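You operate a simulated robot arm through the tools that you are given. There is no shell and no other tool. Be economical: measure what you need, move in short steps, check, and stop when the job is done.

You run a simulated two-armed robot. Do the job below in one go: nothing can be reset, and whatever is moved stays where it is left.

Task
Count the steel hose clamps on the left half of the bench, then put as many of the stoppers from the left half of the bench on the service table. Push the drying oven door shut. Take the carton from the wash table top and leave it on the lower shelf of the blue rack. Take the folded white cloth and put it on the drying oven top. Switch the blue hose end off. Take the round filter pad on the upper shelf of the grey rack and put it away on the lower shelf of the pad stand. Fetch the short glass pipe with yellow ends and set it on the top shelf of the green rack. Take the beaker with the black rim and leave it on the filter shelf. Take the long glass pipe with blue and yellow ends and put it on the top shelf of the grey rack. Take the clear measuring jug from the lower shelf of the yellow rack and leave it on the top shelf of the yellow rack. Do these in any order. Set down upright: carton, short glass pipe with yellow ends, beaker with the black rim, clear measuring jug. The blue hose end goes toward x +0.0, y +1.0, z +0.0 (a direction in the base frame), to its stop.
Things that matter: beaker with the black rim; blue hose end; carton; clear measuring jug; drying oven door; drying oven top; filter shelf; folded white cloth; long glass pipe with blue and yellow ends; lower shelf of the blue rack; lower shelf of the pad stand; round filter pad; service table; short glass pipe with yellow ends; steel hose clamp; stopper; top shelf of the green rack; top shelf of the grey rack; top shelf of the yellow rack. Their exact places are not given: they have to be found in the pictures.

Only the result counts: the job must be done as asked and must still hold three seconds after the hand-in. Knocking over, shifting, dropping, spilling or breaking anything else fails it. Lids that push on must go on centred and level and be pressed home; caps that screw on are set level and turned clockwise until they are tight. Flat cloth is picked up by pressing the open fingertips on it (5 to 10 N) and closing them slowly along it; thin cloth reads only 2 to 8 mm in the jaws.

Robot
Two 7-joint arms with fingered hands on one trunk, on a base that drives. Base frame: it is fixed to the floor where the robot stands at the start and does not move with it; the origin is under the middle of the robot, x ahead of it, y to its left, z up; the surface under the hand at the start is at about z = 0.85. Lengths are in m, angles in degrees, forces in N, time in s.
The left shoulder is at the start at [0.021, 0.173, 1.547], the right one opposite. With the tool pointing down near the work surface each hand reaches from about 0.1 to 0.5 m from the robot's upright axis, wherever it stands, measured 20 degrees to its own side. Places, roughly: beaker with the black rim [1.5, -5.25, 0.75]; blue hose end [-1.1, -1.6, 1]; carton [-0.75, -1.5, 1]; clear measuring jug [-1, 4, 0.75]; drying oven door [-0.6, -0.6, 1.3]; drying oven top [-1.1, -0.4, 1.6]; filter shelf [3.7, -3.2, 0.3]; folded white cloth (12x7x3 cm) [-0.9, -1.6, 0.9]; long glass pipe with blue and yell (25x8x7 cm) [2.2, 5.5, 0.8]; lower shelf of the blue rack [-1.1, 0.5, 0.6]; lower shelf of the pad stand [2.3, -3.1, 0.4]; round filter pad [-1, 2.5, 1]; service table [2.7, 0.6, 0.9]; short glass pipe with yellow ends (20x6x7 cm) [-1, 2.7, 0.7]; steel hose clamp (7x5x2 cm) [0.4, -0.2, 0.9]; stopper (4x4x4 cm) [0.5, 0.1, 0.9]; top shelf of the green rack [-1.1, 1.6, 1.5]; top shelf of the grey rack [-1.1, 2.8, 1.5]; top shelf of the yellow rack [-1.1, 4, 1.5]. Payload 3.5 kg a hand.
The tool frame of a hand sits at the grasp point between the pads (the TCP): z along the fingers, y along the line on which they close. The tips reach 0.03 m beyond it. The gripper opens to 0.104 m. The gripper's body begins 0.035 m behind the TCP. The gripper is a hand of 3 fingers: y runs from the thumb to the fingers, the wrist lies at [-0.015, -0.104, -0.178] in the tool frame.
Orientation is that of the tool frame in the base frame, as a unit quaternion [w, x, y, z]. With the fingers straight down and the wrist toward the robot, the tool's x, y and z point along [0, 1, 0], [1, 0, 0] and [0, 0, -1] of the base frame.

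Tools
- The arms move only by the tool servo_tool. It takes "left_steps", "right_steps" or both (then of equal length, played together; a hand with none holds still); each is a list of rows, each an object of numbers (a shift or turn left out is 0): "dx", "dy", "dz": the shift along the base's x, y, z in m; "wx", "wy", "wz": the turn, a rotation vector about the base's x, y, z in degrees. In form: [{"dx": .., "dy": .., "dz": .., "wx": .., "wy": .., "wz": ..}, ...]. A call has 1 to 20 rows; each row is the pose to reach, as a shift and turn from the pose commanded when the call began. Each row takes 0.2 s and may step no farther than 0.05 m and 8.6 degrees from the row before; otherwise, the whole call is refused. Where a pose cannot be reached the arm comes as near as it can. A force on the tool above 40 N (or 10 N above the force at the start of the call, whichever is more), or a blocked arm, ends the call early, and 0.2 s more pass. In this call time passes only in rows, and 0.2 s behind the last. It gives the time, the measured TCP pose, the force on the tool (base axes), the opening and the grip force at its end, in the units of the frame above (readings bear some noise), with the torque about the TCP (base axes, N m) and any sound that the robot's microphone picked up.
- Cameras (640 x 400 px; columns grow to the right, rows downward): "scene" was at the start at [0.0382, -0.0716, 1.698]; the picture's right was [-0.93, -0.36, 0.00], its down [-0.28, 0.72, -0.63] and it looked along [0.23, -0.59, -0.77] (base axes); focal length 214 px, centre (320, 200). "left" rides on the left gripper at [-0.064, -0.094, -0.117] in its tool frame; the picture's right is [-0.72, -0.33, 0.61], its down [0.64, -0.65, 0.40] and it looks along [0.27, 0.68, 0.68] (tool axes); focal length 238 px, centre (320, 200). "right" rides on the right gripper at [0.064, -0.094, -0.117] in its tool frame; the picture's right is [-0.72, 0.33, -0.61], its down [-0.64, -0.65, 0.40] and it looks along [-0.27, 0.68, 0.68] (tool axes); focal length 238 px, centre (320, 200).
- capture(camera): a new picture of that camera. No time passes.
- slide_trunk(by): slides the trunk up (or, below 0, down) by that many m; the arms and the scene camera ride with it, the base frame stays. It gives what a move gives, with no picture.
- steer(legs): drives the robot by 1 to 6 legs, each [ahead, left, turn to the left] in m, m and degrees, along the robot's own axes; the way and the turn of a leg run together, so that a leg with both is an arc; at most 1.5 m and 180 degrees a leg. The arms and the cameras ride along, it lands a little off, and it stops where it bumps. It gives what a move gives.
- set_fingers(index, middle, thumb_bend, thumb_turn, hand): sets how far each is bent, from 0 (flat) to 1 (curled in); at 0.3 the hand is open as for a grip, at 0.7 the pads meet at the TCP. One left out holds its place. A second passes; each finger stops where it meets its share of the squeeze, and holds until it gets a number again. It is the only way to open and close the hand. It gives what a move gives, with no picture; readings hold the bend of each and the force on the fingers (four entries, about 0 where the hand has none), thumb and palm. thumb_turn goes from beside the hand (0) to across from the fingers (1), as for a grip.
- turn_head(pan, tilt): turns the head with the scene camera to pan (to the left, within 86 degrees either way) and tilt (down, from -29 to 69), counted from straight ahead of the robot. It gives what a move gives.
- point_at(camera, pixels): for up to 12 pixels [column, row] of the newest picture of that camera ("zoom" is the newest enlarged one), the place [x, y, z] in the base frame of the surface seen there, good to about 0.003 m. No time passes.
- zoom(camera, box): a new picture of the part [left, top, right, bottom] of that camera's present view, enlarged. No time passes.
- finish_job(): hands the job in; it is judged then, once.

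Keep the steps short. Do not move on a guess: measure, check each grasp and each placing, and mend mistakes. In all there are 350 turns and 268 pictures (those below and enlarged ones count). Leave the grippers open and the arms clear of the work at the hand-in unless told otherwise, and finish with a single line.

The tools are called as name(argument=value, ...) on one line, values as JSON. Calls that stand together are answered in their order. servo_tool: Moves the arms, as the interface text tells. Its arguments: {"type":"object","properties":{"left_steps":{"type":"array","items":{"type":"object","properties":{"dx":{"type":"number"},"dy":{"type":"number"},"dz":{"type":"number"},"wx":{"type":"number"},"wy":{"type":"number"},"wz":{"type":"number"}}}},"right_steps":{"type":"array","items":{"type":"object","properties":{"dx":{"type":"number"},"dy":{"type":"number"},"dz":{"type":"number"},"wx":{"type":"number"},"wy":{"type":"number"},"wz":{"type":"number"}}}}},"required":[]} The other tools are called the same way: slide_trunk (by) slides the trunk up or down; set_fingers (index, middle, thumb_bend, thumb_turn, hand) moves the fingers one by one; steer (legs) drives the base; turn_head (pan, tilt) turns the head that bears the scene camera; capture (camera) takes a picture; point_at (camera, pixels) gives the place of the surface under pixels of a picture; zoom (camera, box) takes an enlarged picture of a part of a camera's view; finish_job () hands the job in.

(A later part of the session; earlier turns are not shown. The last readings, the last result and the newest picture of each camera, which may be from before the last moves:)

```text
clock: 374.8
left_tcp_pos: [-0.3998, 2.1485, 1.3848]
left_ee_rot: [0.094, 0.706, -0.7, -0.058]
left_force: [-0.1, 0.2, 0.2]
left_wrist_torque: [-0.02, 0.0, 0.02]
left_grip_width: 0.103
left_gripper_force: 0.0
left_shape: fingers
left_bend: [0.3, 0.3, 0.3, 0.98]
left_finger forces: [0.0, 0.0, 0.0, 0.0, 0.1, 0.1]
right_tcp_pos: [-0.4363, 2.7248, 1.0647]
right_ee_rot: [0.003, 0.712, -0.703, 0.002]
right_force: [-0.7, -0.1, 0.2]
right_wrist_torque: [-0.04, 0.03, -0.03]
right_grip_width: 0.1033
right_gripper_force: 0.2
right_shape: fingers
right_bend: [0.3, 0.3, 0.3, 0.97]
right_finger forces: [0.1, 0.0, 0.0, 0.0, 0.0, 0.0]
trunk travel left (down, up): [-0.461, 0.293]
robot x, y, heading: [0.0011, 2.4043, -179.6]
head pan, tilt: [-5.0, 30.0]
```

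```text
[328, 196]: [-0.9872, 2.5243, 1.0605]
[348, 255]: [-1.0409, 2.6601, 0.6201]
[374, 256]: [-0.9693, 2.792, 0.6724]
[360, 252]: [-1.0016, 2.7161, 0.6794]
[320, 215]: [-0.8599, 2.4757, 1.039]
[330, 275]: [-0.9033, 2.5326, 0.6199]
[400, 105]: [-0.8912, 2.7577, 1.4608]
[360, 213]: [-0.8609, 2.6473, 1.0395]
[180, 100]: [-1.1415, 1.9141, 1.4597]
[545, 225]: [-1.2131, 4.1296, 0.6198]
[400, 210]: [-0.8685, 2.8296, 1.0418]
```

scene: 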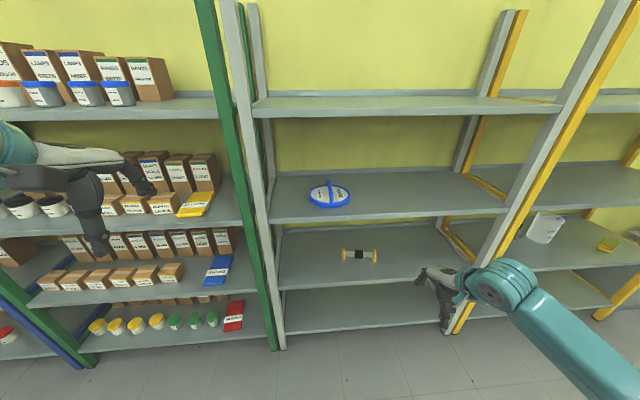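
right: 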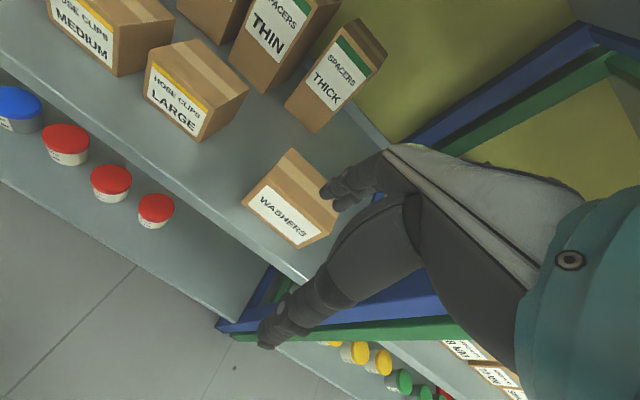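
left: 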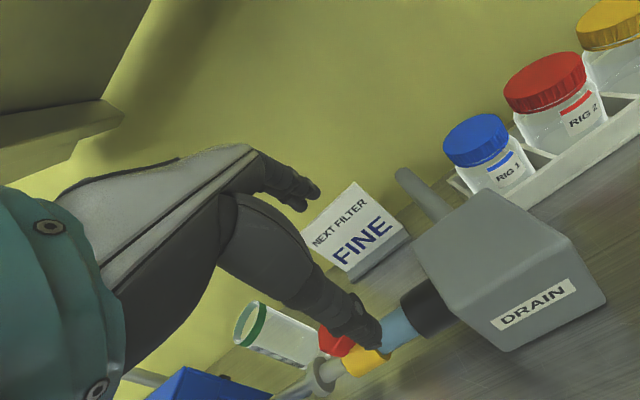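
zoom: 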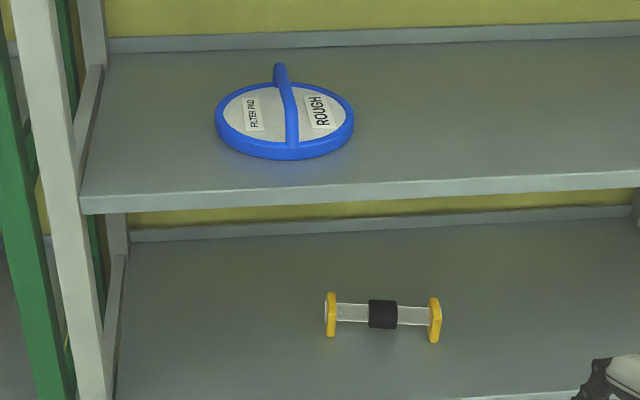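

Pad at (−0.987, 2.524, 1.05); short pipe lies along y around (−1.0, 2.716, 0.655). First the pipe with the right hand: pitch 30° forward, lower the trunk.

servo_tool(right_steps=[{"wy": 8}, {"wy": 16}, {"wy": 24}, {"wy": 30}])

slide_trunk(by=-0.28)

steer(legs=[[0.36, 0, -0.4]])

capture(camera="right")

capture(camera="scene")

```text
clock: 375.8
left_tcp_pos: [-0.4001, 2.149, 1.3844]
left_ee_rot: [0.093, 0.705, -0.7, -0.058]
left_force: [0.2, 0.1, 0.1]
left_wrist_torque: [0.01, 0.0, 0.0]
left_grip_width: 0.1029
left_gripper_force: 0.0
left_shape: fingers
left_bend: [0.3, 0.3, 0.3, 0.98]
left_finger forces: [0.0, 0.0, 0.1, 0.0, 0.1, 0.0]
right_tcp_pos: [-0.4364, 2.7241, 1.0649]
right_ee_rot: [0.185, 0.687, -0.678, -0.184]
right_force: [-0.1, 0.3, -0.6]
right_wrist_torque: [0.0, 0.0, 0.03]
right_grip_width: 0.1027
right_gripper_force: 0.0
right_shape: fingers
right_bend: [0.3, 0.3, 0.3, 0.97]
right_finger forces: [0.1, 0.1, 0.0, 0.0, 0.0, 0.0]
trunk travel left (down, up): [-0.461, 0.293]
robot x, y, heading: [0.0011, 2.4, -179.9]
head pan, tilt: [-5.0, 30.0]
```

```text
clock: 378.6
left_tcp_pos: [-0.3979, 2.1486, 1.1052]
left_ee_rot: [0.094, 0.705, -0.7, -0.058]
left_force: [0.3, 0.0, 0.0]
left_wrist_torque: [-0.03, 0.02, -0.01]
left_grip_width: 0.1029
left_gripper_force: 0.1
left_shape: fingers
left_bend: [0.3, 0.3, 0.3, 0.98]
left_finger forces: [0.1, 0.0, 0.0, 0.0, 0.0, 0.0]
right_tcp_pos: [-0.4361, 2.7237, 0.7843]
right_ee_rot: [0.184, 0.688, -0.678, -0.183]
right_force: [-0.2, -0.4, 1.0]
right_wrist_torque: [-0.02, 0.01, -0.04]
right_grip_width: 0.103
right_gripper_force: 0.1
right_shape: fingers
right_bend: [0.3, 0.3, 0.3, 0.97]
right_finger forces: [0.0, 0.0, 0.0, 0.1, 0.1, 0.0]
trunk travel left (down, up): [-0.181, 0.573]
robot x, y, heading: [0.0068, 2.4026, -180.1]
head pan, tilt: [-5.0, 30.0]
```

```text
clock: 380.9
left_tcp_pos: [-0.7606, 2.15, 1.1049]
left_ee_rot: [0.093, 0.703, -0.702, -0.057]
left_force: [-0.5, -0.6, 0.4]
left_wrist_torque: [-0.02, -0.01, -0.02]
left_grip_width: 0.1029
left_gripper_force: 0.0
left_shape: fingers
left_bend: [0.3, 0.3, 0.3, 0.98]
left_finger forces: [0.1, 0.0, 0.1, 0.0, 0.0, 0.0]
right_tcp_pos: [-0.7938, 2.7268, 0.7848]
right_ee_rot: [0.183, 0.685, -0.681, -0.183]
right_force: [-0.5, -0.1, -0.2]
right_wrist_torque: [0.0, -0.02, 0.02]
right_grip_width: 0.1031
right_gripper_force: 0.1
right_shape: fingers
right_bend: [0.3, 0.3, 0.3, 0.97]
right_finger forces: [0.0, 0.0, 0.0, 0.0, 0.0, 0.0]
trunk travel left (down, up): [-0.181, 0.573]
robot x, y, heading: [-0.357, 2.4027, 179.6]
head pan, tilt: [-5.0, 30.0]
```

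```text
132 pictures are left
```

right: 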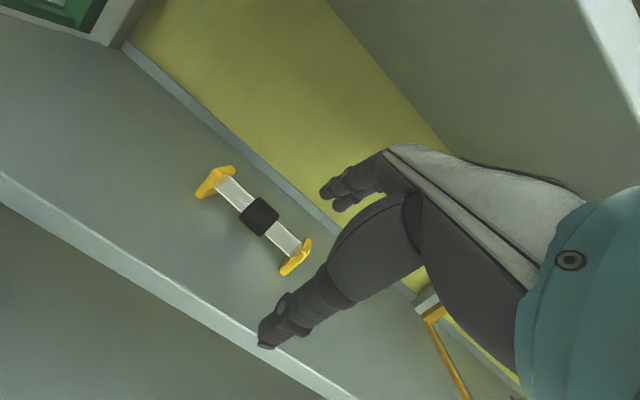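

```text
131 pictures are left
```

scene: 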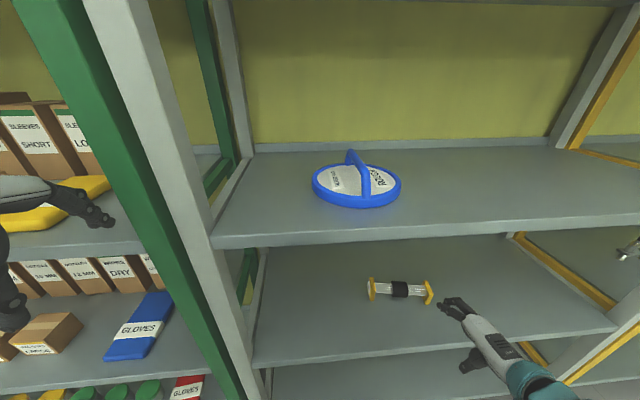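

point_at(camera="right", pixels=[[259, 217], [250, 225], [268, 208], [215, 178], [300, 250], [228, 192], [285, 242], [205, 190], [287, 265]])

point_at(camera="scene", pixels=[[400, 286], [400, 294], [371, 288], [430, 290], [385, 289], [418, 291]])

```text
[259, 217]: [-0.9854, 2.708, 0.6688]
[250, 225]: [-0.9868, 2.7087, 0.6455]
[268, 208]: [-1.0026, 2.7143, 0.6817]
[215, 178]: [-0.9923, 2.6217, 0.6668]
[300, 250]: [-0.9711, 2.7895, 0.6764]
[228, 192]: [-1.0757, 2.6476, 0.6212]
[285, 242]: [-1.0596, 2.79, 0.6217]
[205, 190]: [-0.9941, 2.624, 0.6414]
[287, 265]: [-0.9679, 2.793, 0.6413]
```

```text
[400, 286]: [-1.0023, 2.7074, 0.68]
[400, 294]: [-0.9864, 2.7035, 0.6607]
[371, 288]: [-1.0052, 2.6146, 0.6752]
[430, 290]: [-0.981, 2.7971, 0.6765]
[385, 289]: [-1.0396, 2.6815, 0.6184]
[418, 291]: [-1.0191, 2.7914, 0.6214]
```

Band centre ≈ (−1.003, 2.708, 0.658), pipe yaw ≈ 7.6°. Set pitch to 15°, yaw −7.6°, narrow the fingers and go above it.

set_fingers(hand="right", index=0.42, middle=0.42, thumb_bend=0.42)

servo_tool(right_steps=[{"wy": -7, "wz": -3.5}, {"wy": -14.5, "wz": -7.6}, {"wy": -14.5, "wz": -7.6, "dx": -0.04, "dz": -0.01}, {"wy": -14.5, "wz": -7.6, "dx": -0.08, "dz": -0.02, "dy": -0.01}, {"wy": -14.5, "wz": -7.6, "dx": -0.12, "dz": -0.025, "dy": -0.019}, {"wy": -14.5, "wz": -7.6, "dx": -0.16, "dz": -0.025, "dy": -0.019}, {"wy": -14.5, "wz": -7.6, "dx": -0.2, "dz": -0.025, "dy": -0.019}, {"wy": -14.5, "wz": -7.6, "dx": -0.21, "dz": -0.03, "dy": -0.019}])

capture(camera="right")

```text
clock: 381.9
left_tcp_pos: [-0.7597, 2.1507, 1.105]
left_ee_rot: [0.094, 0.704, -0.702, -0.058]
left_force: [0.2, -0.3, 0.3]
left_wrist_torque: [0.04, 0.01, 0.02]
left_grip_width: 0.103
left_gripper_force: 0.0
left_shape: fingers
left_bend: [0.3, 0.3, 0.3, 0.98]
left_finger forces: [0.1, 0.1, 0.0, 0.1, 0.0, 0.0]
right_tcp_pos: [-0.7935, 2.7251, 0.7852]
right_ee_rot: [0.183, 0.687, -0.68, -0.183]
right_force: [0.1, -0.1, -0.1]
right_wrist_torque: [0.0, -0.02, -0.01]
right_grip_width: 0.0735
right_gripper_force: 0.1
right_shape: fingers
right_bend: [0.42, 0.42, 0.42, 0.97]
right_finger forces: [0.0, 0.0, 0.0, 0.0, 0.1, 0.0]
trunk travel left (down, up): [-0.181, 0.573]
robot x, y, heading: [-0.358, 2.4044, 180.0]
head pan, tilt: [-5.0, 30.0]
```

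```text
clock: 383.7
left_tcp_pos: [-0.7608, 2.1499, 1.1051]
left_ee_rot: [0.094, 0.704, -0.702, -0.058]
left_force: [-0.3, -0.5, -0.3]
left_wrist_torque: [0.01, 0.01, -0.02]
left_grip_width: 0.103
left_gripper_force: 0.0
left_shape: fingers
left_bend: [0.3, 0.3, 0.3, 0.98]
left_finger forces: [0.0, 0.0, 0.1, 0.0, 0.0, 0.0]
right_tcp_pos: [-1.0038, 2.707, 0.7537]
right_ee_rot: [-0.083, -0.658, 0.741, 0.107]
right_force: [-0.3, 0.4, 0.7]
right_wrist_torque: [-0.03, 0.0, 0.0]
right_grip_width: 0.0735
right_gripper_force: 0.1
right_shape: fingers
right_bend: [0.42, 0.42, 0.42, 0.97]
right_finger forces: [0.0, 0.0, 0.0, 0.0, 0.1, 0.0]
trunk travel left (down, up): [-0.181, 0.573]
robot x, y, heading: [-0.3565, 2.4027, 179.8]
head pan, tilt: [-5.0, 30.0]
```

```text
130 pictures are left
```

right: 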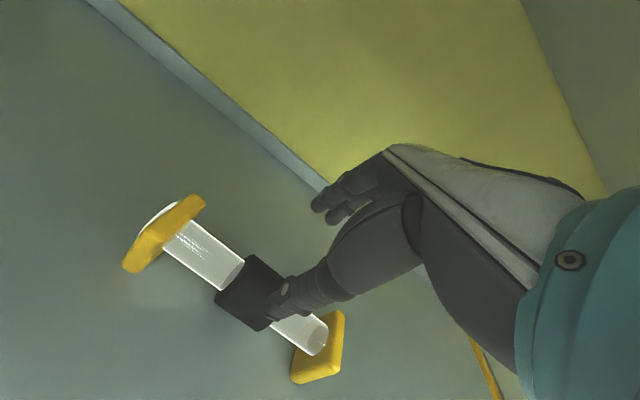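

point_at(camera="right", pixels=[[248, 292], [240, 285], [262, 300], [265, 265], [235, 305], [165, 215], [310, 335], [205, 260], [143, 260], [310, 375]])

capture(camera="scene")

```text
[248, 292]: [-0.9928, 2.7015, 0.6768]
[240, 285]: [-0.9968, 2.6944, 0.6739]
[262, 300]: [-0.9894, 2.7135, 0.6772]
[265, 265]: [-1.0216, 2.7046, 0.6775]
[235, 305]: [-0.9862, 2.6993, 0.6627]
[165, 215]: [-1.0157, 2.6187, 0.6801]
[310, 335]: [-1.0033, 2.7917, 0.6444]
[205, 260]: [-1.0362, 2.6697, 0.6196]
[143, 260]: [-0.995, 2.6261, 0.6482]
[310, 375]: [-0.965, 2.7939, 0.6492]
```

```text
129 pictures are left
```

scene: 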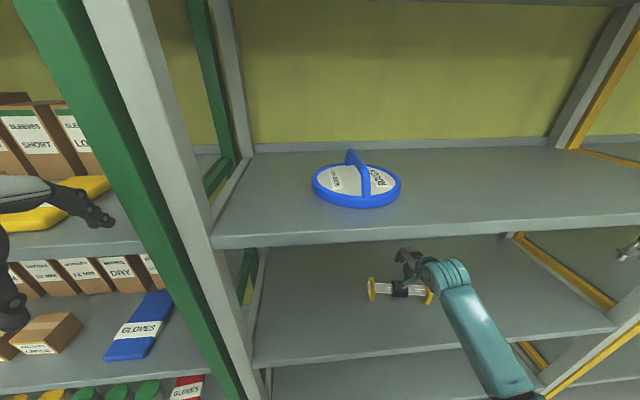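

Aligned. Descend to z 0.672 and close.

servo_tool(right_steps=[{"dz": -0.03}, {"dz": -0.055}, {"dz": -0.072}, {"dz": -0.081}])

set_fingers(hand="right", index=0.7, middle=0.7, thumb_bend=0.66)

capture(camera="right")

```text
clock: 384.7
left_tcp_pos: [-0.7592, 2.1504, 1.1046]
left_ee_rot: [0.094, 0.703, -0.702, -0.058]
left_force: [-0.3, 0.6, 0.2]
left_wrist_torque: [0.0, -0.02, 0.02]
left_grip_width: 0.1027
left_gripper_force: 0.0
left_shape: fingers
left_bend: [0.3, 0.3, 0.3, 0.98]
left_finger forces: [0.1, 0.1, 0.0, 0.0, 0.0, 0.0]
right_tcp_pos: [-1.0046, 2.7073, 0.6719]
right_ee_rot: [-0.083, -0.657, 0.742, 0.106]
right_force: [0.2, 0.8, 0.0]
right_wrist_torque: [0.0, 0.03, -0.02]
right_grip_width: 0.0733
right_gripper_force: 0.1
right_shape: fingers
right_bend: [0.42, 0.42, 0.42, 0.97]
right_finger forces: [0.1, 0.1, 0.0, 0.1, 0.0, 0.1]
trunk travel left (down, up): [-0.181, 0.573]
robot x, y, heading: [-0.3578, 2.4025, 180.2]
head pan, tilt: [-5.0, 30.0]
```

```text
clock: 385.7
left_tcp_pos: [-0.7609, 2.1507, 1.1055]
left_ee_rot: [0.095, 0.704, -0.702, -0.058]
left_force: [0.4, -0.7, -0.3]
left_wrist_torque: [-0.01, -0.01, 0.01]
left_grip_width: 0.103
left_gripper_force: 0.1
left_shape: fingers
left_bend: [0.3, 0.3, 0.3, 0.98]
left_finger forces: [0.0, 0.0, 0.0, 0.1, 0.0, 0.0]
right_tcp_pos: [-1.0043, 2.7072, 0.6734]
right_ee_rot: [-0.085, -0.657, 0.742, 0.106]
right_force: [-1.9, -0.1, 2.2]
right_wrist_torque: [0.02, 0.0, 0.02]
right_grip_width: 0.0416
right_gripper_force: 17.4
right_shape: fingers
right_bend: [0.58, 0.62, 0.54, 0.96]
right_finger forces: [10.1, 8.0, 0.0, 0.0, 16.2, 0.0]
trunk travel left (down, up): [-0.181, 0.573]
robot x, y, heading: [-0.3561, 2.4039, 179.9]
head pan, tilt: [-5.0, 30.0]
```

```text
128 pictures are left
```

right: 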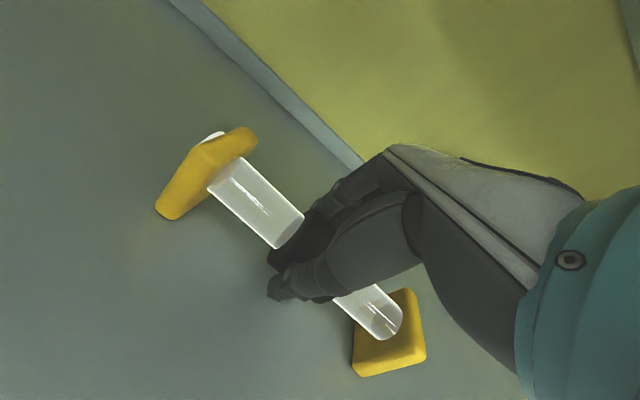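

Pipe gripped firmly (17 N). Lift 6 cm, pull out, and back off.

servo_tool(right_steps=[{"dz": 0.02}, {"dz": 0.045}, {"dz": 0.07}, {"dz": 0.08, "dx": 0.03}, {"dz": 0.08, "dx": 0.07}, {"dz": 0.08, "dx": 0.11}, {"dz": 0.08, "dx": 0.15}, {"dz": 0.08, "dx": 0.19}, {"dz": 0.08, "dx": 0.22}])

steer(legs=[[-0.45, 0, 0]])

capture(camera="right")

```text
clock: 387.7
left_tcp_pos: [-0.7618, 2.1493, 1.1055]
left_ee_rot: [0.093, 0.704, -0.702, -0.058]
left_force: [0.0, -0.1, -0.6]
left_wrist_torque: [-0.02, -0.01, 0.0]
left_grip_width: 0.1028
left_gripper_force: 0.0
left_shape: fingers
left_bend: [0.3, 0.3, 0.3, 0.98]
left_finger forces: [0.0, 0.0, 0.0, 0.0, 0.1, 0.0]
right_tcp_pos: [-0.7853, 2.7062, 0.7545]
right_ee_rot: [-0.085, -0.658, 0.741, 0.106]
right_force: [-0.3, 0.2, -1.8]
right_wrist_torque: [0.04, 0.02, 0.02]
right_grip_width: 0.0418
right_gripper_force: 17.2
right_shape: fingers
right_bend: [0.59, 0.63, 0.54, 0.95]
right_finger forces: [9.2, 7.5, 0.0, 0.1, 17.3, 0.0]
trunk travel left (down, up): [-0.181, 0.573]
robot x, y, heading: [-0.3593, 2.4014, 179.9]
head pan, tilt: [-5.0, 30.0]
```

```text
clock: 390.4
left_tcp_pos: [-0.3201, 2.1475, 1.1054]
left_ee_rot: [0.094, 0.706, -0.7, -0.058]
left_force: [-0.6, 0.4, 0.4]
left_wrist_torque: [0.02, -0.01, -0.04]
left_grip_width: 0.1029
left_gripper_force: 0.3
left_shape: fingers
left_bend: [0.3, 0.3, 0.3, 0.98]
left_finger forces: [0.0, 0.0, 0.0, 0.0, 0.1, 0.1]
right_tcp_pos: [-0.3487, 2.7057, 0.7556]
right_ee_rot: [-0.084, -0.659, 0.74, 0.106]
right_force: [-0.2, 0.3, -1.8]
right_wrist_torque: [0.0, -0.01, -0.02]
right_grip_width: 0.0417
right_gripper_force: 16.5
right_shape: fingers
right_bend: [0.59, 0.63, 0.54, 0.95]
right_finger forces: [9.4, 7.5, 0.0, 0.1, 17.3, 0.0]
trunk travel left (down, up): [-0.181, 0.573]
robot x, y, heading: [0.0801, 2.4018, -179.9]
head pan, tilt: [-5.0, 30.0]
```

```text
127 pictures are left
```

right: 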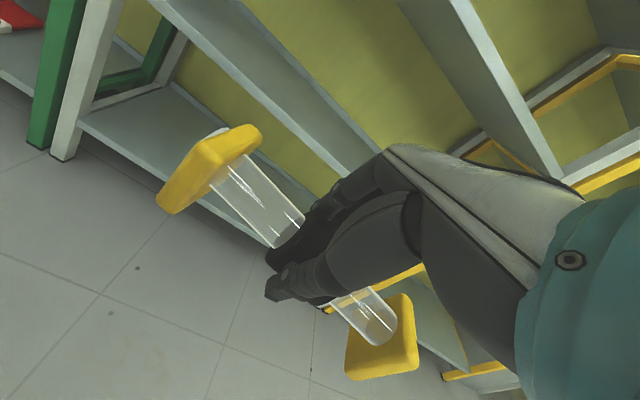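

Raise the trunk and inspect the green rack's top shelf.

slide_trunk(by=0.4)

slide_trunk(by=0.17)

steer(legs=[[0, 0.9, 0]])

turn_head(pan=0, tilt=20)

capture(camera="scene")

```text
clock: 394.2
left_tcp_pos: [-0.3215, 2.1477, 1.5043]
left_ee_rot: [0.093, 0.706, -0.7, -0.056]
left_force: [0.0, -0.3, 0.4]
left_wrist_torque: [-0.02, -0.02, 0.02]
left_grip_width: 0.1029
left_gripper_force: 0.0
left_shape: fingers
left_bend: [0.3, 0.3, 0.3, 0.98]
left_finger forces: [0.0, 0.0, 0.0, 0.1, 0.0, 0.1]
right_tcp_pos: [-0.35, 2.7048, 1.1539]
right_ee_rot: [-0.084, -0.659, 0.74, 0.107]
right_force: [0.2, 0.2, -2.0]
right_wrist_torque: [-0.01, -0.01, 0.0]
right_grip_width: 0.042
right_gripper_force: 17.0
right_shape: fingers
right_bend: [0.59, 0.63, 0.54, 0.95]
right_finger forces: [9.3, 7.5, 0.1, 0.0, 17.3, 0.0]
trunk travel left (down, up): [-0.581, 0.173]
robot x, y, heading: [0.0807, 2.4015, -180.1]
head pan, tilt: [-5.0, 30.0]
```

```text
clock: 396.2
left_tcp_pos: [-0.3217, 2.1481, 1.6735]
left_ee_rot: [0.093, 0.705, -0.701, -0.057]
left_force: [0.4, 0.3, 0.1]
left_wrist_torque: [0.03, -0.05, -0.01]
left_grip_width: 0.1029
left_gripper_force: 0.0
left_shape: fingers
left_bend: [0.3, 0.3, 0.3, 0.98]
left_finger forces: [0.1, 0.0, 0.0, 0.1, 0.0, 0.0]
right_tcp_pos: [-0.3489, 2.7034, 1.3236]
right_ee_rot: [-0.084, -0.659, 0.74, 0.106]
right_force: [0.1, -0.3, -3.5]
right_wrist_torque: [-0.01, 0.02, -0.03]
right_grip_width: 0.0414
right_gripper_force: 16.8
right_shape: fingers
right_bend: [0.59, 0.63, 0.54, 0.95]
right_finger forces: [9.3, 7.5, 0.0, 0.0, 17.3, 0.0]
trunk travel left (down, up): [-0.751, 0.003]
robot x, y, heading: [0.0829, 2.4005, -179.9]
head pan, tilt: [-5.0, 30.0]
```

```text
clock: 399.3
left_tcp_pos: [-0.3196, 1.6179, 1.6737]
left_ee_rot: [0.092, 0.71, -0.696, -0.059]
left_force: [1.2, -0.3, -0.6]
left_wrist_torque: [0.06, 0.01, -0.03]
left_grip_width: 0.1032
left_gripper_force: 0.0
left_shape: fingers
left_bend: [0.3, 0.3, 0.3, 0.98]
left_finger forces: [0.0, 0.0, 0.1, 0.0, 0.1, 0.1]
right_tcp_pos: [-0.3523, 2.1751, 1.3261]
right_ee_rot: [-0.084, -0.663, 0.736, 0.107]
right_force: [0.9, -0.2, -1.4]
right_wrist_torque: [0.04, -0.01, -0.04]
right_grip_width: 0.0416
right_gripper_force: 16.9
right_shape: fingers
right_bend: [0.59, 0.63, 0.54, 0.95]
right_finger forces: [9.4, 7.2, 0.0, 0.1, 17.1, 0.1]
trunk travel left (down, up): [-0.751, 0.003]
robot x, y, heading: [0.0769, 1.8834, -179.5]
head pan, tilt: [-5.0, 30.0]
stopped in leg 1: the robot was blocked; the commanded pose is now the measured one
```

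```text
clock: 400.0
left_tcp_pos: [-0.3206, 1.6289, 1.6756]
left_ee_rot: [0.094, 0.708, -0.698, -0.056]
left_force: [0.7, 0.9, -0.2]
left_wrist_torque: [-0.02, 0.03, -0.01]
left_grip_width: 0.1028
left_gripper_force: 0.0
left_shape: fingers
left_bend: [0.3, 0.3, 0.3, 0.98]
left_finger forces: [0.0, 0.1, 0.0, 0.0, 0.0, 0.0]
right_tcp_pos: [-0.3517, 2.1845, 1.3236]
right_ee_rot: [-0.086, -0.661, 0.738, 0.105]
right_force: [0.5, 0.4, -2.6]
right_wrist_torque: [-0.03, -0.01, -0.03]
right_grip_width: 0.0415
right_gripper_force: 16.8
right_shape: fingers
right_bend: [0.59, 0.63, 0.54, 0.95]
right_finger forces: [9.4, 7.4, 0.0, 0.1, 17.3, 0.0]
trunk travel left (down, up): [-0.751, 0.003]
robot x, y, heading: [0.082, 1.8825, -179.7]
head pan, tilt: [0.0, 20.0]
```

```text
126 pictures are left
```

scene: 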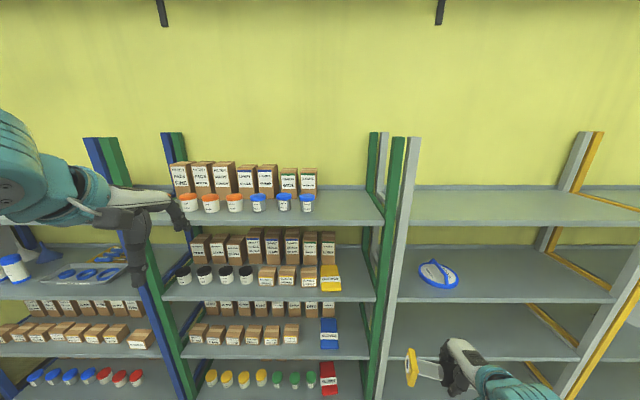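

Blocked by the bench end at x 0.08; the spot needed is near anyway. The green top shelf is free at its right end (345,210). Measure.

point_at(camera="scene", pixels=[[345, 210], [330, 222], [370, 222], [345, 195], [322, 210], [309, 208], [375, 205], [385, 160], [318, 185], [360, 215]])

zoom(camera="scene", box=[240, 130, 420, 240])

steer(legs=[[0.12, 0, 0]])

```text
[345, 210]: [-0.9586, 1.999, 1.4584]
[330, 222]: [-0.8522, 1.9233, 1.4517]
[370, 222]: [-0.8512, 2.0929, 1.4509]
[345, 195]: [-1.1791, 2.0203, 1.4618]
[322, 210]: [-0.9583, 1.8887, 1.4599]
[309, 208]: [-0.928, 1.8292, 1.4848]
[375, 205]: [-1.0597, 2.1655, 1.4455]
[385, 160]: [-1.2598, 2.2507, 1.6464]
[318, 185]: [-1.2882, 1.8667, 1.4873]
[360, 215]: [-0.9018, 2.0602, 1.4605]
```

```text
3.56 times, centred on (330, 185) of scene
```

zoom: 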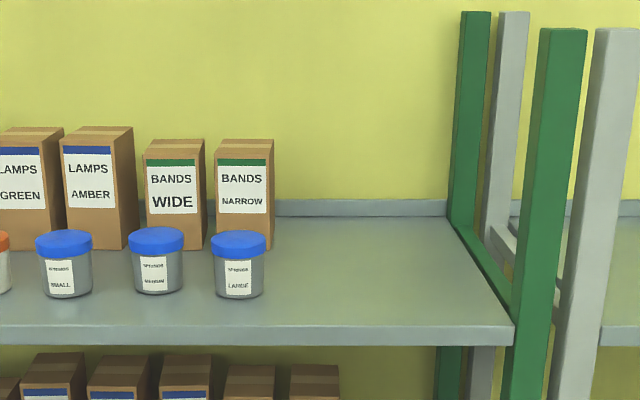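

```text
clock: 401.3
left_tcp_pos: [-0.4375, 1.6256, 1.6752]
left_ee_rot: [0.095, 0.708, -0.697, -0.058]
left_force: [0.9, 0.5, -0.4]
left_wrist_torque: [0.0, 0.05, -0.01]
left_grip_width: 0.1032
left_gripper_force: 0.0
left_shape: fingers
left_bend: [0.3, 0.3, 0.3, 0.98]
left_finger forces: [0.0, 0.1, 0.1, 0.0, 0.1, 0.1]
right_tcp_pos: [-0.47, 2.1804, 1.3259]
right_ee_rot: [-0.086, -0.661, 0.738, 0.106]
right_force: [-1.0, 0.1, -1.7]
right_wrist_torque: [0.01, 0.01, -0.01]
right_grip_width: 0.0415
right_gripper_force: 16.6
right_shape: fingers
right_bend: [0.59, 0.63, 0.54, 0.95]
right_finger forces: [9.3, 7.4, 0.0, 0.0, 17.2, 0.1]
trunk travel left (down, up): [-0.751, 0.003]
robot x, y, heading: [-0.0398, 1.8824, -179.4]
head pan, tilt: [0.0, 20.0]
```

Free strip y 1.87–2.12, x < −0.86, z 1.46. Straighten the pipe (+7.6°), raise the right hand to 1.60, retract the left; then drive left 0.18.

servo_tool(right_steps=[{"dz": 0.04, "wz": 3.5}, {"dz": 0.08, "wz": 7.6}, {"dz": 0.12, "wz": 7.6}, {"dz": 0.16, "wz": 7.6}, {"dz": 0.2, "wz": 7.6}, {"dz": 0.24, "wz": 7.6}, {"dz": 0.28, "wz": 7.6}], left_steps=[{"dx": 0.02, "dz": 0.01}, {"dx": 0.04, "dz": 0.02}, {"dx": 0.06, "dz": 0.03}, {"dx": 0.08, "dz": 0.04}, {"dx": 0.1, "dz": 0.05}, {"dx": 0.1, "dz": 0.05}, {"dx": 0.1, "dz": 0.05}])

steer(legs=[[0, 0.18, -0.5]])

capture(camera="scene")

capture(camera="right")

```text
clock: 402.9
left_tcp_pos: [-0.3405, 1.6238, 1.7252]
left_ee_rot: [0.092, 0.709, -0.697, -0.057]
left_force: [0.2, -0.5, -0.3]
left_wrist_torque: [-0.02, -0.01, 0.0]
left_grip_width: 0.1031
left_gripper_force: 0.2
left_shape: fingers
left_bend: [0.3, 0.3, 0.3, 0.98]
left_finger forces: [0.0, 0.1, 0.0, 0.0, 0.0, 0.0]
right_tcp_pos: [-0.4708, 2.1812, 1.606]
right_ee_rot: [0.092, 0.709, -0.692, -0.099]
right_force: [0.3, 0.2, -3.0]
right_wrist_torque: [0.01, 0.02, -0.02]
right_grip_width: 0.0413
right_gripper_force: 16.0
right_shape: fingers
right_bend: [0.59, 0.63, 0.54, 0.95]
right_finger forces: [8.9, 7.2, 0.0, 0.1, 16.6, 0.0]
trunk travel left (down, up): [-0.751, 0.003]
robot x, y, heading: [-0.0427, 1.8826, -179.6]
head pan, tilt: [0.0, 20.0]
```

```text
clock: 404.4
left_tcp_pos: [-0.3419, 1.4473, 1.7253]
left_ee_rot: [0.093, 0.705, -0.701, -0.056]
left_force: [0.0, 0.8, 0.2]
left_wrist_torque: [0.01, 0.02, -0.01]
left_grip_width: 0.1028
left_gripper_force: 0.1
left_shape: fingers
left_bend: [0.3, 0.3, 0.3, 0.98]
left_finger forces: [0.1, 0.0, 0.0, 0.1, 0.0, 0.0]
right_tcp_pos: [-0.4677, 2.0056, 1.6045]
right_ee_rot: [0.093, 0.706, -0.695, -0.099]
right_force: [-0.3, 1.0, -2.6]
right_wrist_torque: [0.01, 0.02, -0.06]
right_grip_width: 0.0411
right_gripper_force: 16.4
right_shape: fingers
right_bend: [0.59, 0.63, 0.54, 0.95]
right_finger forces: [9.1, 7.1, 0.0, 0.0, 16.7, 0.0]
trunk travel left (down, up): [-0.751, 0.003]
robot x, y, heading: [-0.0372, 1.7001, 179.7]
head pan, tilt: [0.0, 20.0]
```

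```text
124 pictures are left
```

scene: 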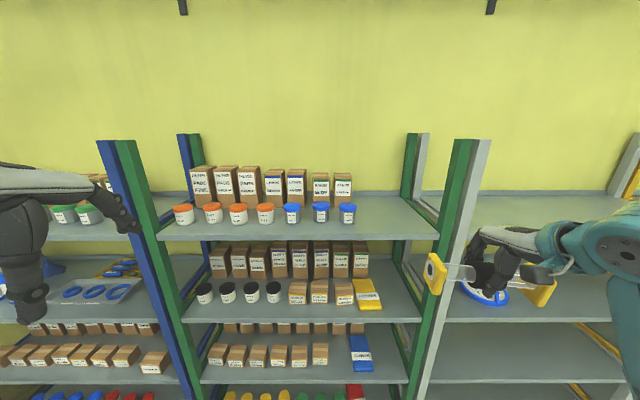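

```text
123 pictures are left
```

right: 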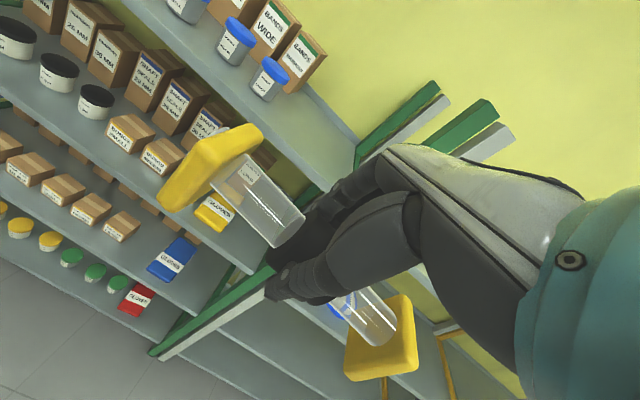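

zoom(camera="scene", box=[330, 160, 490, 280])

point_at(camera="zoom", pixels=[[90, 215], [70, 215], [480, 200], [465, 250], [430, 300], [440, 240], [500, 150], [300, 160], [455, 300]])

```text
3.33 times, centred on (410, 220) of scene
```

zoom: 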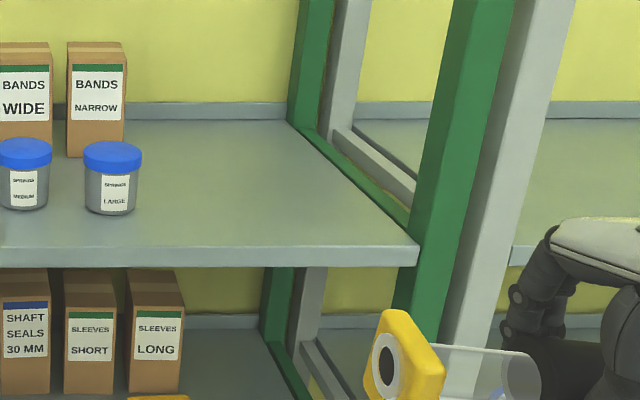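

```text
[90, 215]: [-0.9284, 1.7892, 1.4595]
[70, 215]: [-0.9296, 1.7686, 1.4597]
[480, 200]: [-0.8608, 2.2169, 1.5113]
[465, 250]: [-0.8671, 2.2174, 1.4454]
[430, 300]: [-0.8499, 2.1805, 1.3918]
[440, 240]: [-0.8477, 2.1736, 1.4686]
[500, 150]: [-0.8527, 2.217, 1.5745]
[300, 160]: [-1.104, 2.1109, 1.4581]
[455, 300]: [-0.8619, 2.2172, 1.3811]
```

Margins are fine (free 1.85–2.15). Drive ahead 0.37, then reach in with the arm.

steer(legs=[[0.37, 0, 0]])

servo_tool(right_steps=[{"dx": -0.03}, {"dx": -0.06}, {"dx": -0.09}, {"dx": -0.1, "dz": -0.03}, {"dx": -0.1, "dz": -0.06}, {"dx": -0.1, "dz": -0.08}])

capture(camera="right")

capture(camera="scene")

```text
clock: 406.8
left_tcp_pos: [-0.7129, 1.4427, 1.7262]
left_ee_rot: [0.093, 0.707, -0.699, -0.058]
left_force: [0.3, -0.5, -0.1]
left_wrist_torque: [-0.01, 0.03, 0.01]
left_grip_width: 0.103
left_gripper_force: 0.1
left_shape: fingers
left_bend: [0.3, 0.3, 0.3, 0.98]
left_finger forces: [0.0, 0.0, 0.1, 0.1, 0.0, 0.1]
right_tcp_pos: [-0.8421, 2.0012, 1.6046]
right_ee_rot: [0.091, 0.708, -0.693, -0.098]
right_force: [-0.5, 0.8, -2.6]
right_wrist_torque: [-0.02, -0.01, -0.05]
right_grip_width: 0.0414
right_gripper_force: 16.7
right_shape: fingers
right_bend: [0.59, 0.63, 0.54, 0.95]
right_finger forces: [9.1, 7.2, 0.0, 0.0, 16.8, 0.0]
trunk travel left (down, up): [-0.751, 0.003]
robot x, y, heading: [-0.4161, 1.7028, -180.0]
head pan, tilt: [0.0, 20.0]
```

```text
clock: 408.2
left_tcp_pos: [-0.7156, 1.443, 1.7258]
left_ee_rot: [0.093, 0.707, -0.699, -0.057]
left_force: [0.0, -0.4, -0.1]
left_wrist_torque: [-0.04, 0.0, 0.0]
left_grip_width: 0.1028
left_gripper_force: 0.1
left_shape: fingers
left_bend: [0.3, 0.3, 0.3, 0.98]
left_finger forces: [0.0, 0.0, 0.1, 0.1, 0.0, 0.1]
right_tcp_pos: [-0.944, 1.9993, 1.5242]
right_ee_rot: [0.092, 0.708, -0.694, -0.099]
right_force: [-0.4, -0.3, -2.3]
right_wrist_torque: [0.02, 0.01, 0.01]
right_grip_width: 0.0415
right_gripper_force: 16.3
right_shape: fingers
right_bend: [0.59, 0.63, 0.54, 0.95]
right_finger forces: [9.0, 7.2, 0.1, 0.1, 16.8, 0.0]
trunk travel left (down, up): [-0.751, 0.003]
robot x, y, heading: [-0.4124, 1.7034, -179.5]
head pan, tilt: [0.0, 20.0]
```

```text
121 pictures are left
```

right: 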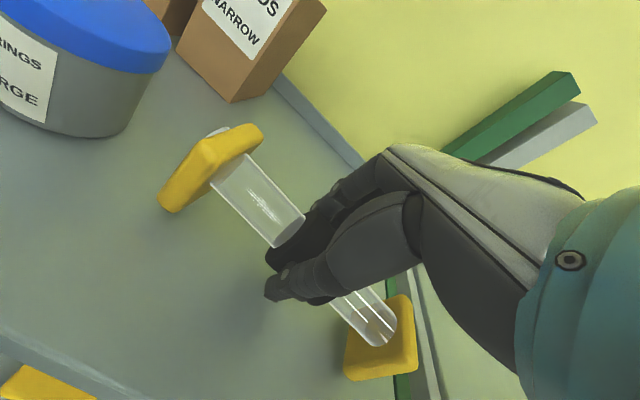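

```text
120 pictures are left
```

scene: 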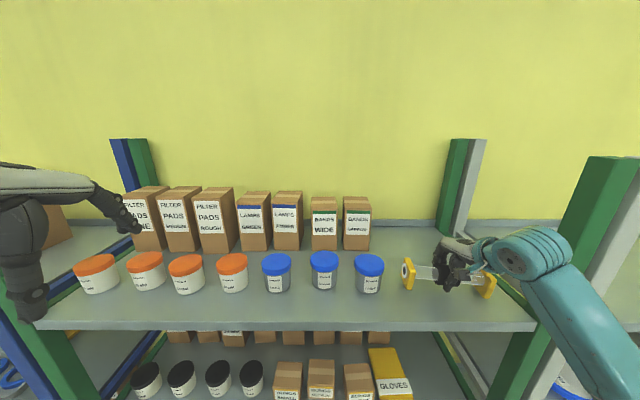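

Lower the pipe gently onto the shelf.

servo_tool(right_steps=[{"dz": -0.005}, {"dz": -0.009}, {"dz": -0.012}, {"dz": -0.015}])

zoom(camera="scene", box=[380, 220, 540, 320])

```text
clock: 409.2
left_tcp_pos: [-0.7134, 1.4399, 1.726]
left_ee_rot: [0.094, 0.707, -0.699, -0.058]
left_force: [-0.1, 0.8, -0.4]
left_wrist_torque: [-0.03, 0.02, 0.01]
left_grip_width: 0.1028
left_gripper_force: 0.0
left_shape: fingers
left_bend: [0.3, 0.3, 0.3, 0.98]
left_finger forces: [0.0, 0.0, 0.0, 0.1, 0.1, 0.1]
right_tcp_pos: [-0.9443, 1.9994, 1.5123]
right_ee_rot: [0.093, 0.707, -0.694, -0.1]
right_force: [-2.8, 0.1, 8.5]
right_wrist_torque: [0.0, -0.1, 0.02]
right_grip_width: 0.041
right_gripper_force: 17.1
right_shape: fingers
right_bend: [0.59, 0.63, 0.54, 0.95]
right_finger forces: [11.1, 7.7, 0.0, 0.0, 15.0, 0.0]
trunk travel left (down, up): [-0.751, 0.003]
robot x, y, heading: [-0.416, 1.6989, -179.7]
head pan, tilt: [0.0, 20.0]
```

```text
4.00 times, centred on (460, 270) of scene
```

zoom: 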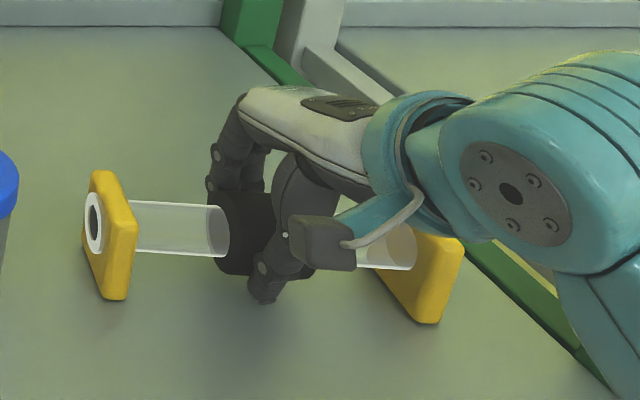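

Contact. Open, rise, and withdraw.

set_fingers(hand="right", index=0.36, middle=0.36, thumb_bend=0.36)

servo_tool(right_steps=[{"dz": 0.03}, {"dz": 0.06}, {"dz": 0.09}, {"dz": 0.12}, {"dz": 0.13, "dx": 0.04}, {"dz": 0.13, "dx": 0.08}, {"dz": 0.13, "dx": 0.12}])

zoom(camera="scene", box=[330, 180, 590, 340])

```text
clock: 410.2
left_tcp_pos: [-0.7155, 1.4423, 1.7259]
left_ee_rot: [0.094, 0.706, -0.699, -0.059]
left_force: [-0.1, -0.1, -0.1]
left_wrist_torque: [0.01, 0.01, -0.04]
left_grip_width: 0.1031
left_gripper_force: 0.0
left_shape: fingers
left_bend: [0.3, 0.3, 0.3, 0.98]
left_finger forces: [0.1, 0.0, 0.0, 0.0, 0.0, 0.0]
right_tcp_pos: [-0.9439, 2.0004, 1.5103]
right_ee_rot: [0.092, 0.707, -0.694, -0.1]
right_force: [0.4, 0.4, 0.2]
right_wrist_torque: [0.03, 0.0, 0.02]
right_grip_width: 0.0879
right_gripper_force: 0.0
right_shape: fingers
right_bend: [0.36, 0.36, 0.36, 0.97]
right_finger forces: [0.1, 0.1, 0.1, 0.0, 0.0, 0.1]
trunk travel left (down, up): [-0.751, 0.003]
robot x, y, heading: [-0.4127, 1.7001, -179.7]
head pan, tilt: [0.0, 20.0]
```

```text
clock: 411.8
left_tcp_pos: [-0.7129, 1.4425, 1.7253]
left_ee_rot: [0.094, 0.706, -0.699, -0.058]
left_force: [0.7, -0.5, -0.5]
left_wrist_torque: [-0.02, 0.02, 0.01]
left_grip_width: 0.1029
left_gripper_force: 0.0
left_shape: fingers
left_bend: [0.3, 0.3, 0.3, 0.98]
left_finger forces: [0.0, 0.0, 0.0, 0.0, 0.0, 0.0]
right_tcp_pos: [-0.8209, 2.0008, 1.6392]
right_ee_rot: [0.091, 0.707, -0.694, -0.1]
right_force: [0.5, 0.4, -0.5]
right_wrist_torque: [-0.02, -0.01, -0.04]
right_grip_width: 0.0878
right_gripper_force: 0.1
right_shape: fingers
right_bend: [0.36, 0.36, 0.36, 0.97]
right_finger forces: [0.1, 0.0, 0.0, 0.1, 0.1, 0.0]
trunk travel left (down, up): [-0.751, 0.003]
robot x, y, heading: [-0.4111, 1.7021, -179.9]
head pan, tilt: [0.0, 20.0]
```

```text
2.46 times, centred on (460, 260) of scene
```

zoom: 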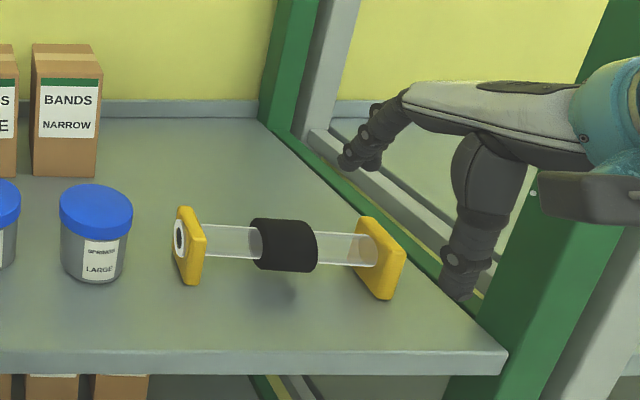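

Short pipe rests on the green top shelf. Next the jug: back off and drive to the yellow rack.

steer(legs=[[-0.36, 0, 0], [0, -1.0, 0], [0, -0.95, 0]])

slide_trunk(by=-0.29)

turn_head(pan=-15, tilt=30)

capture(camera="scene")

```text
clock: 423.5
left_tcp_pos: [-0.3357, 3.4078, 1.7257]
left_ee_rot: [-0.094, -0.702, 0.703, 0.057]
left_force: [-0.5, 0.2, 0.6]
left_wrist_torque: [0.02, 0.05, 0.02]
left_grip_width: 0.1025
left_gripper_force: 0.1
left_shape: fingers
left_bend: [0.3, 0.3, 0.3, 0.98]
left_finger forces: [0.0, 0.0, 0.1, 0.1, 0.0, 0.0]
right_tcp_pos: [-0.438, 3.9667, 1.6404]
right_ee_rot: [0.091, 0.703, -0.699, -0.101]
right_force: [0.1, 0.5, -0.3]
right_wrist_torque: [0.0, -0.03, 0.01]
right_grip_width: 0.0875
right_gripper_force: 0.1
right_shape: fingers
right_bend: [0.36, 0.36, 0.36, 0.97]
right_finger forces: [0.0, 0.1, 0.0, 0.0, 0.0, 0.0]
trunk travel left (down, up): [-0.751, 0.003]
robot x, y, heading: [-0.033, 3.6628, 179.3]
head pan, tilt: [0.0, 20.0]
```

```text
clock: 426.4
left_tcp_pos: [-0.3373, 3.4094, 1.435]
left_ee_rot: [-0.093, -0.702, 0.703, 0.058]
left_force: [-0.1, 0.0, -0.4]
left_wrist_torque: [0.02, -0.01, 0.02]
left_grip_width: 0.1031
left_gripper_force: 0.1
left_shape: fingers
left_bend: [0.3, 0.3, 0.3, 0.98]
left_finger forces: [0.0, 0.0, 0.1, 0.0, 0.0, 0.0]
right_tcp_pos: [-0.4369, 3.9682, 1.3492]
right_ee_rot: [0.09, 0.703, -0.698, -0.099]
right_force: [0.2, 0.0, 0.5]
right_wrist_torque: [-0.03, -0.04, 0.01]
right_grip_width: 0.088
right_gripper_force: 0.1
right_shape: fingers
right_bend: [0.36, 0.36, 0.36, 0.97]
right_finger forces: [0.0, 0.0, 0.1, 0.0, 0.0, 0.0]
trunk travel left (down, up): [-0.461, 0.293]
robot x, y, heading: [-0.0305, 3.6618, 179.4]
head pan, tilt: [0.0, 20.0]
```

```text
clock: 427.2
left_tcp_pos: [-0.3369, 3.4085, 1.436]
left_ee_rot: [-0.093, -0.702, 0.703, 0.058]
left_force: [-0.1, -0.3, 0.0]
left_wrist_torque: [0.01, -0.03, 0.03]
left_grip_width: 0.1028
left_gripper_force: 0.0
left_shape: fingers
left_bend: [0.3, 0.3, 0.3, 0.98]
left_finger forces: [0.0, 0.0, 0.1, 0.1, 0.0, 0.1]
right_tcp_pos: [-0.4386, 3.9687, 1.3498]
right_ee_rot: [0.09, 0.703, -0.699, -0.099]
right_force: [0.2, 0.3, 0.3]
right_wrist_torque: [0.0, -0.02, -0.03]
right_grip_width: 0.0878
right_gripper_force: 0.0
right_shape: fingers
right_bend: [0.36, 0.36, 0.36, 0.97]
right_finger forces: [0.0, 0.0, 0.0, 0.1, 0.0, 0.0]
trunk travel left (down, up): [-0.461, 0.293]
robot x, y, heading: [-0.0298, 3.6608, 179.3]
head pan, tilt: [-15.0, 30.0]
```

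```text
117 pictures are left
```

scene: 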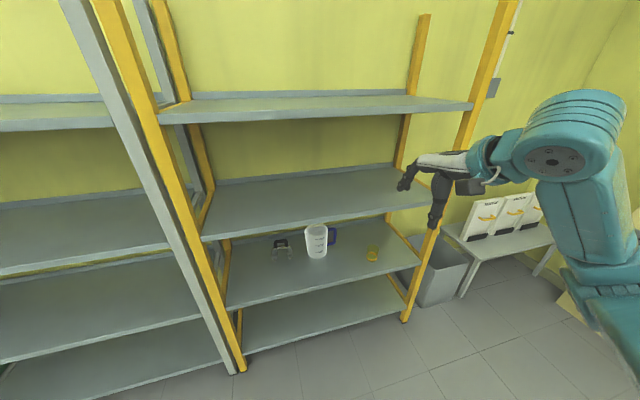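

zoom(camera="scene", box=[240, 200, 420, 300])

point_at(camera="scene", pixels=[[318, 258], [316, 240], [332, 237], [310, 228], [320, 225], [372, 255], [283, 245], [306, 245], [320, 110], [320, 205], [328, 230]])

```text
3.56 times, centred on (330, 250) of scene
```

zoom: 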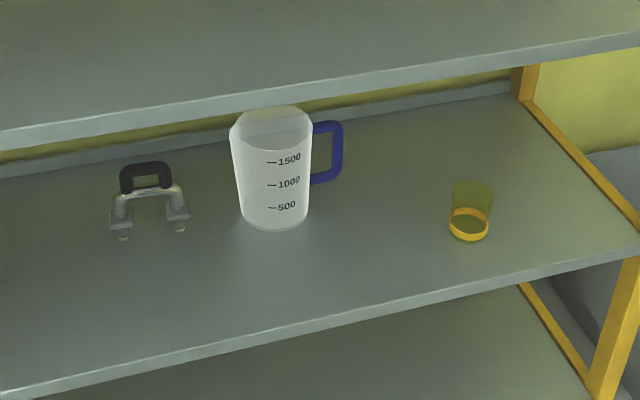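

```text
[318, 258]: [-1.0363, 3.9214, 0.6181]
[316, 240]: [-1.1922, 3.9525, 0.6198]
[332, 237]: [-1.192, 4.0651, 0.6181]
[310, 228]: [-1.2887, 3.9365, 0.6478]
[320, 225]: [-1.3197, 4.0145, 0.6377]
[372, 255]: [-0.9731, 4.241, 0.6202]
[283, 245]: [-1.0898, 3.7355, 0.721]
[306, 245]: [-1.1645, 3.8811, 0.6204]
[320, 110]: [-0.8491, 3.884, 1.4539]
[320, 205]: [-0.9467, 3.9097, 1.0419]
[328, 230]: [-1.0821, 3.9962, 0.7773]
```

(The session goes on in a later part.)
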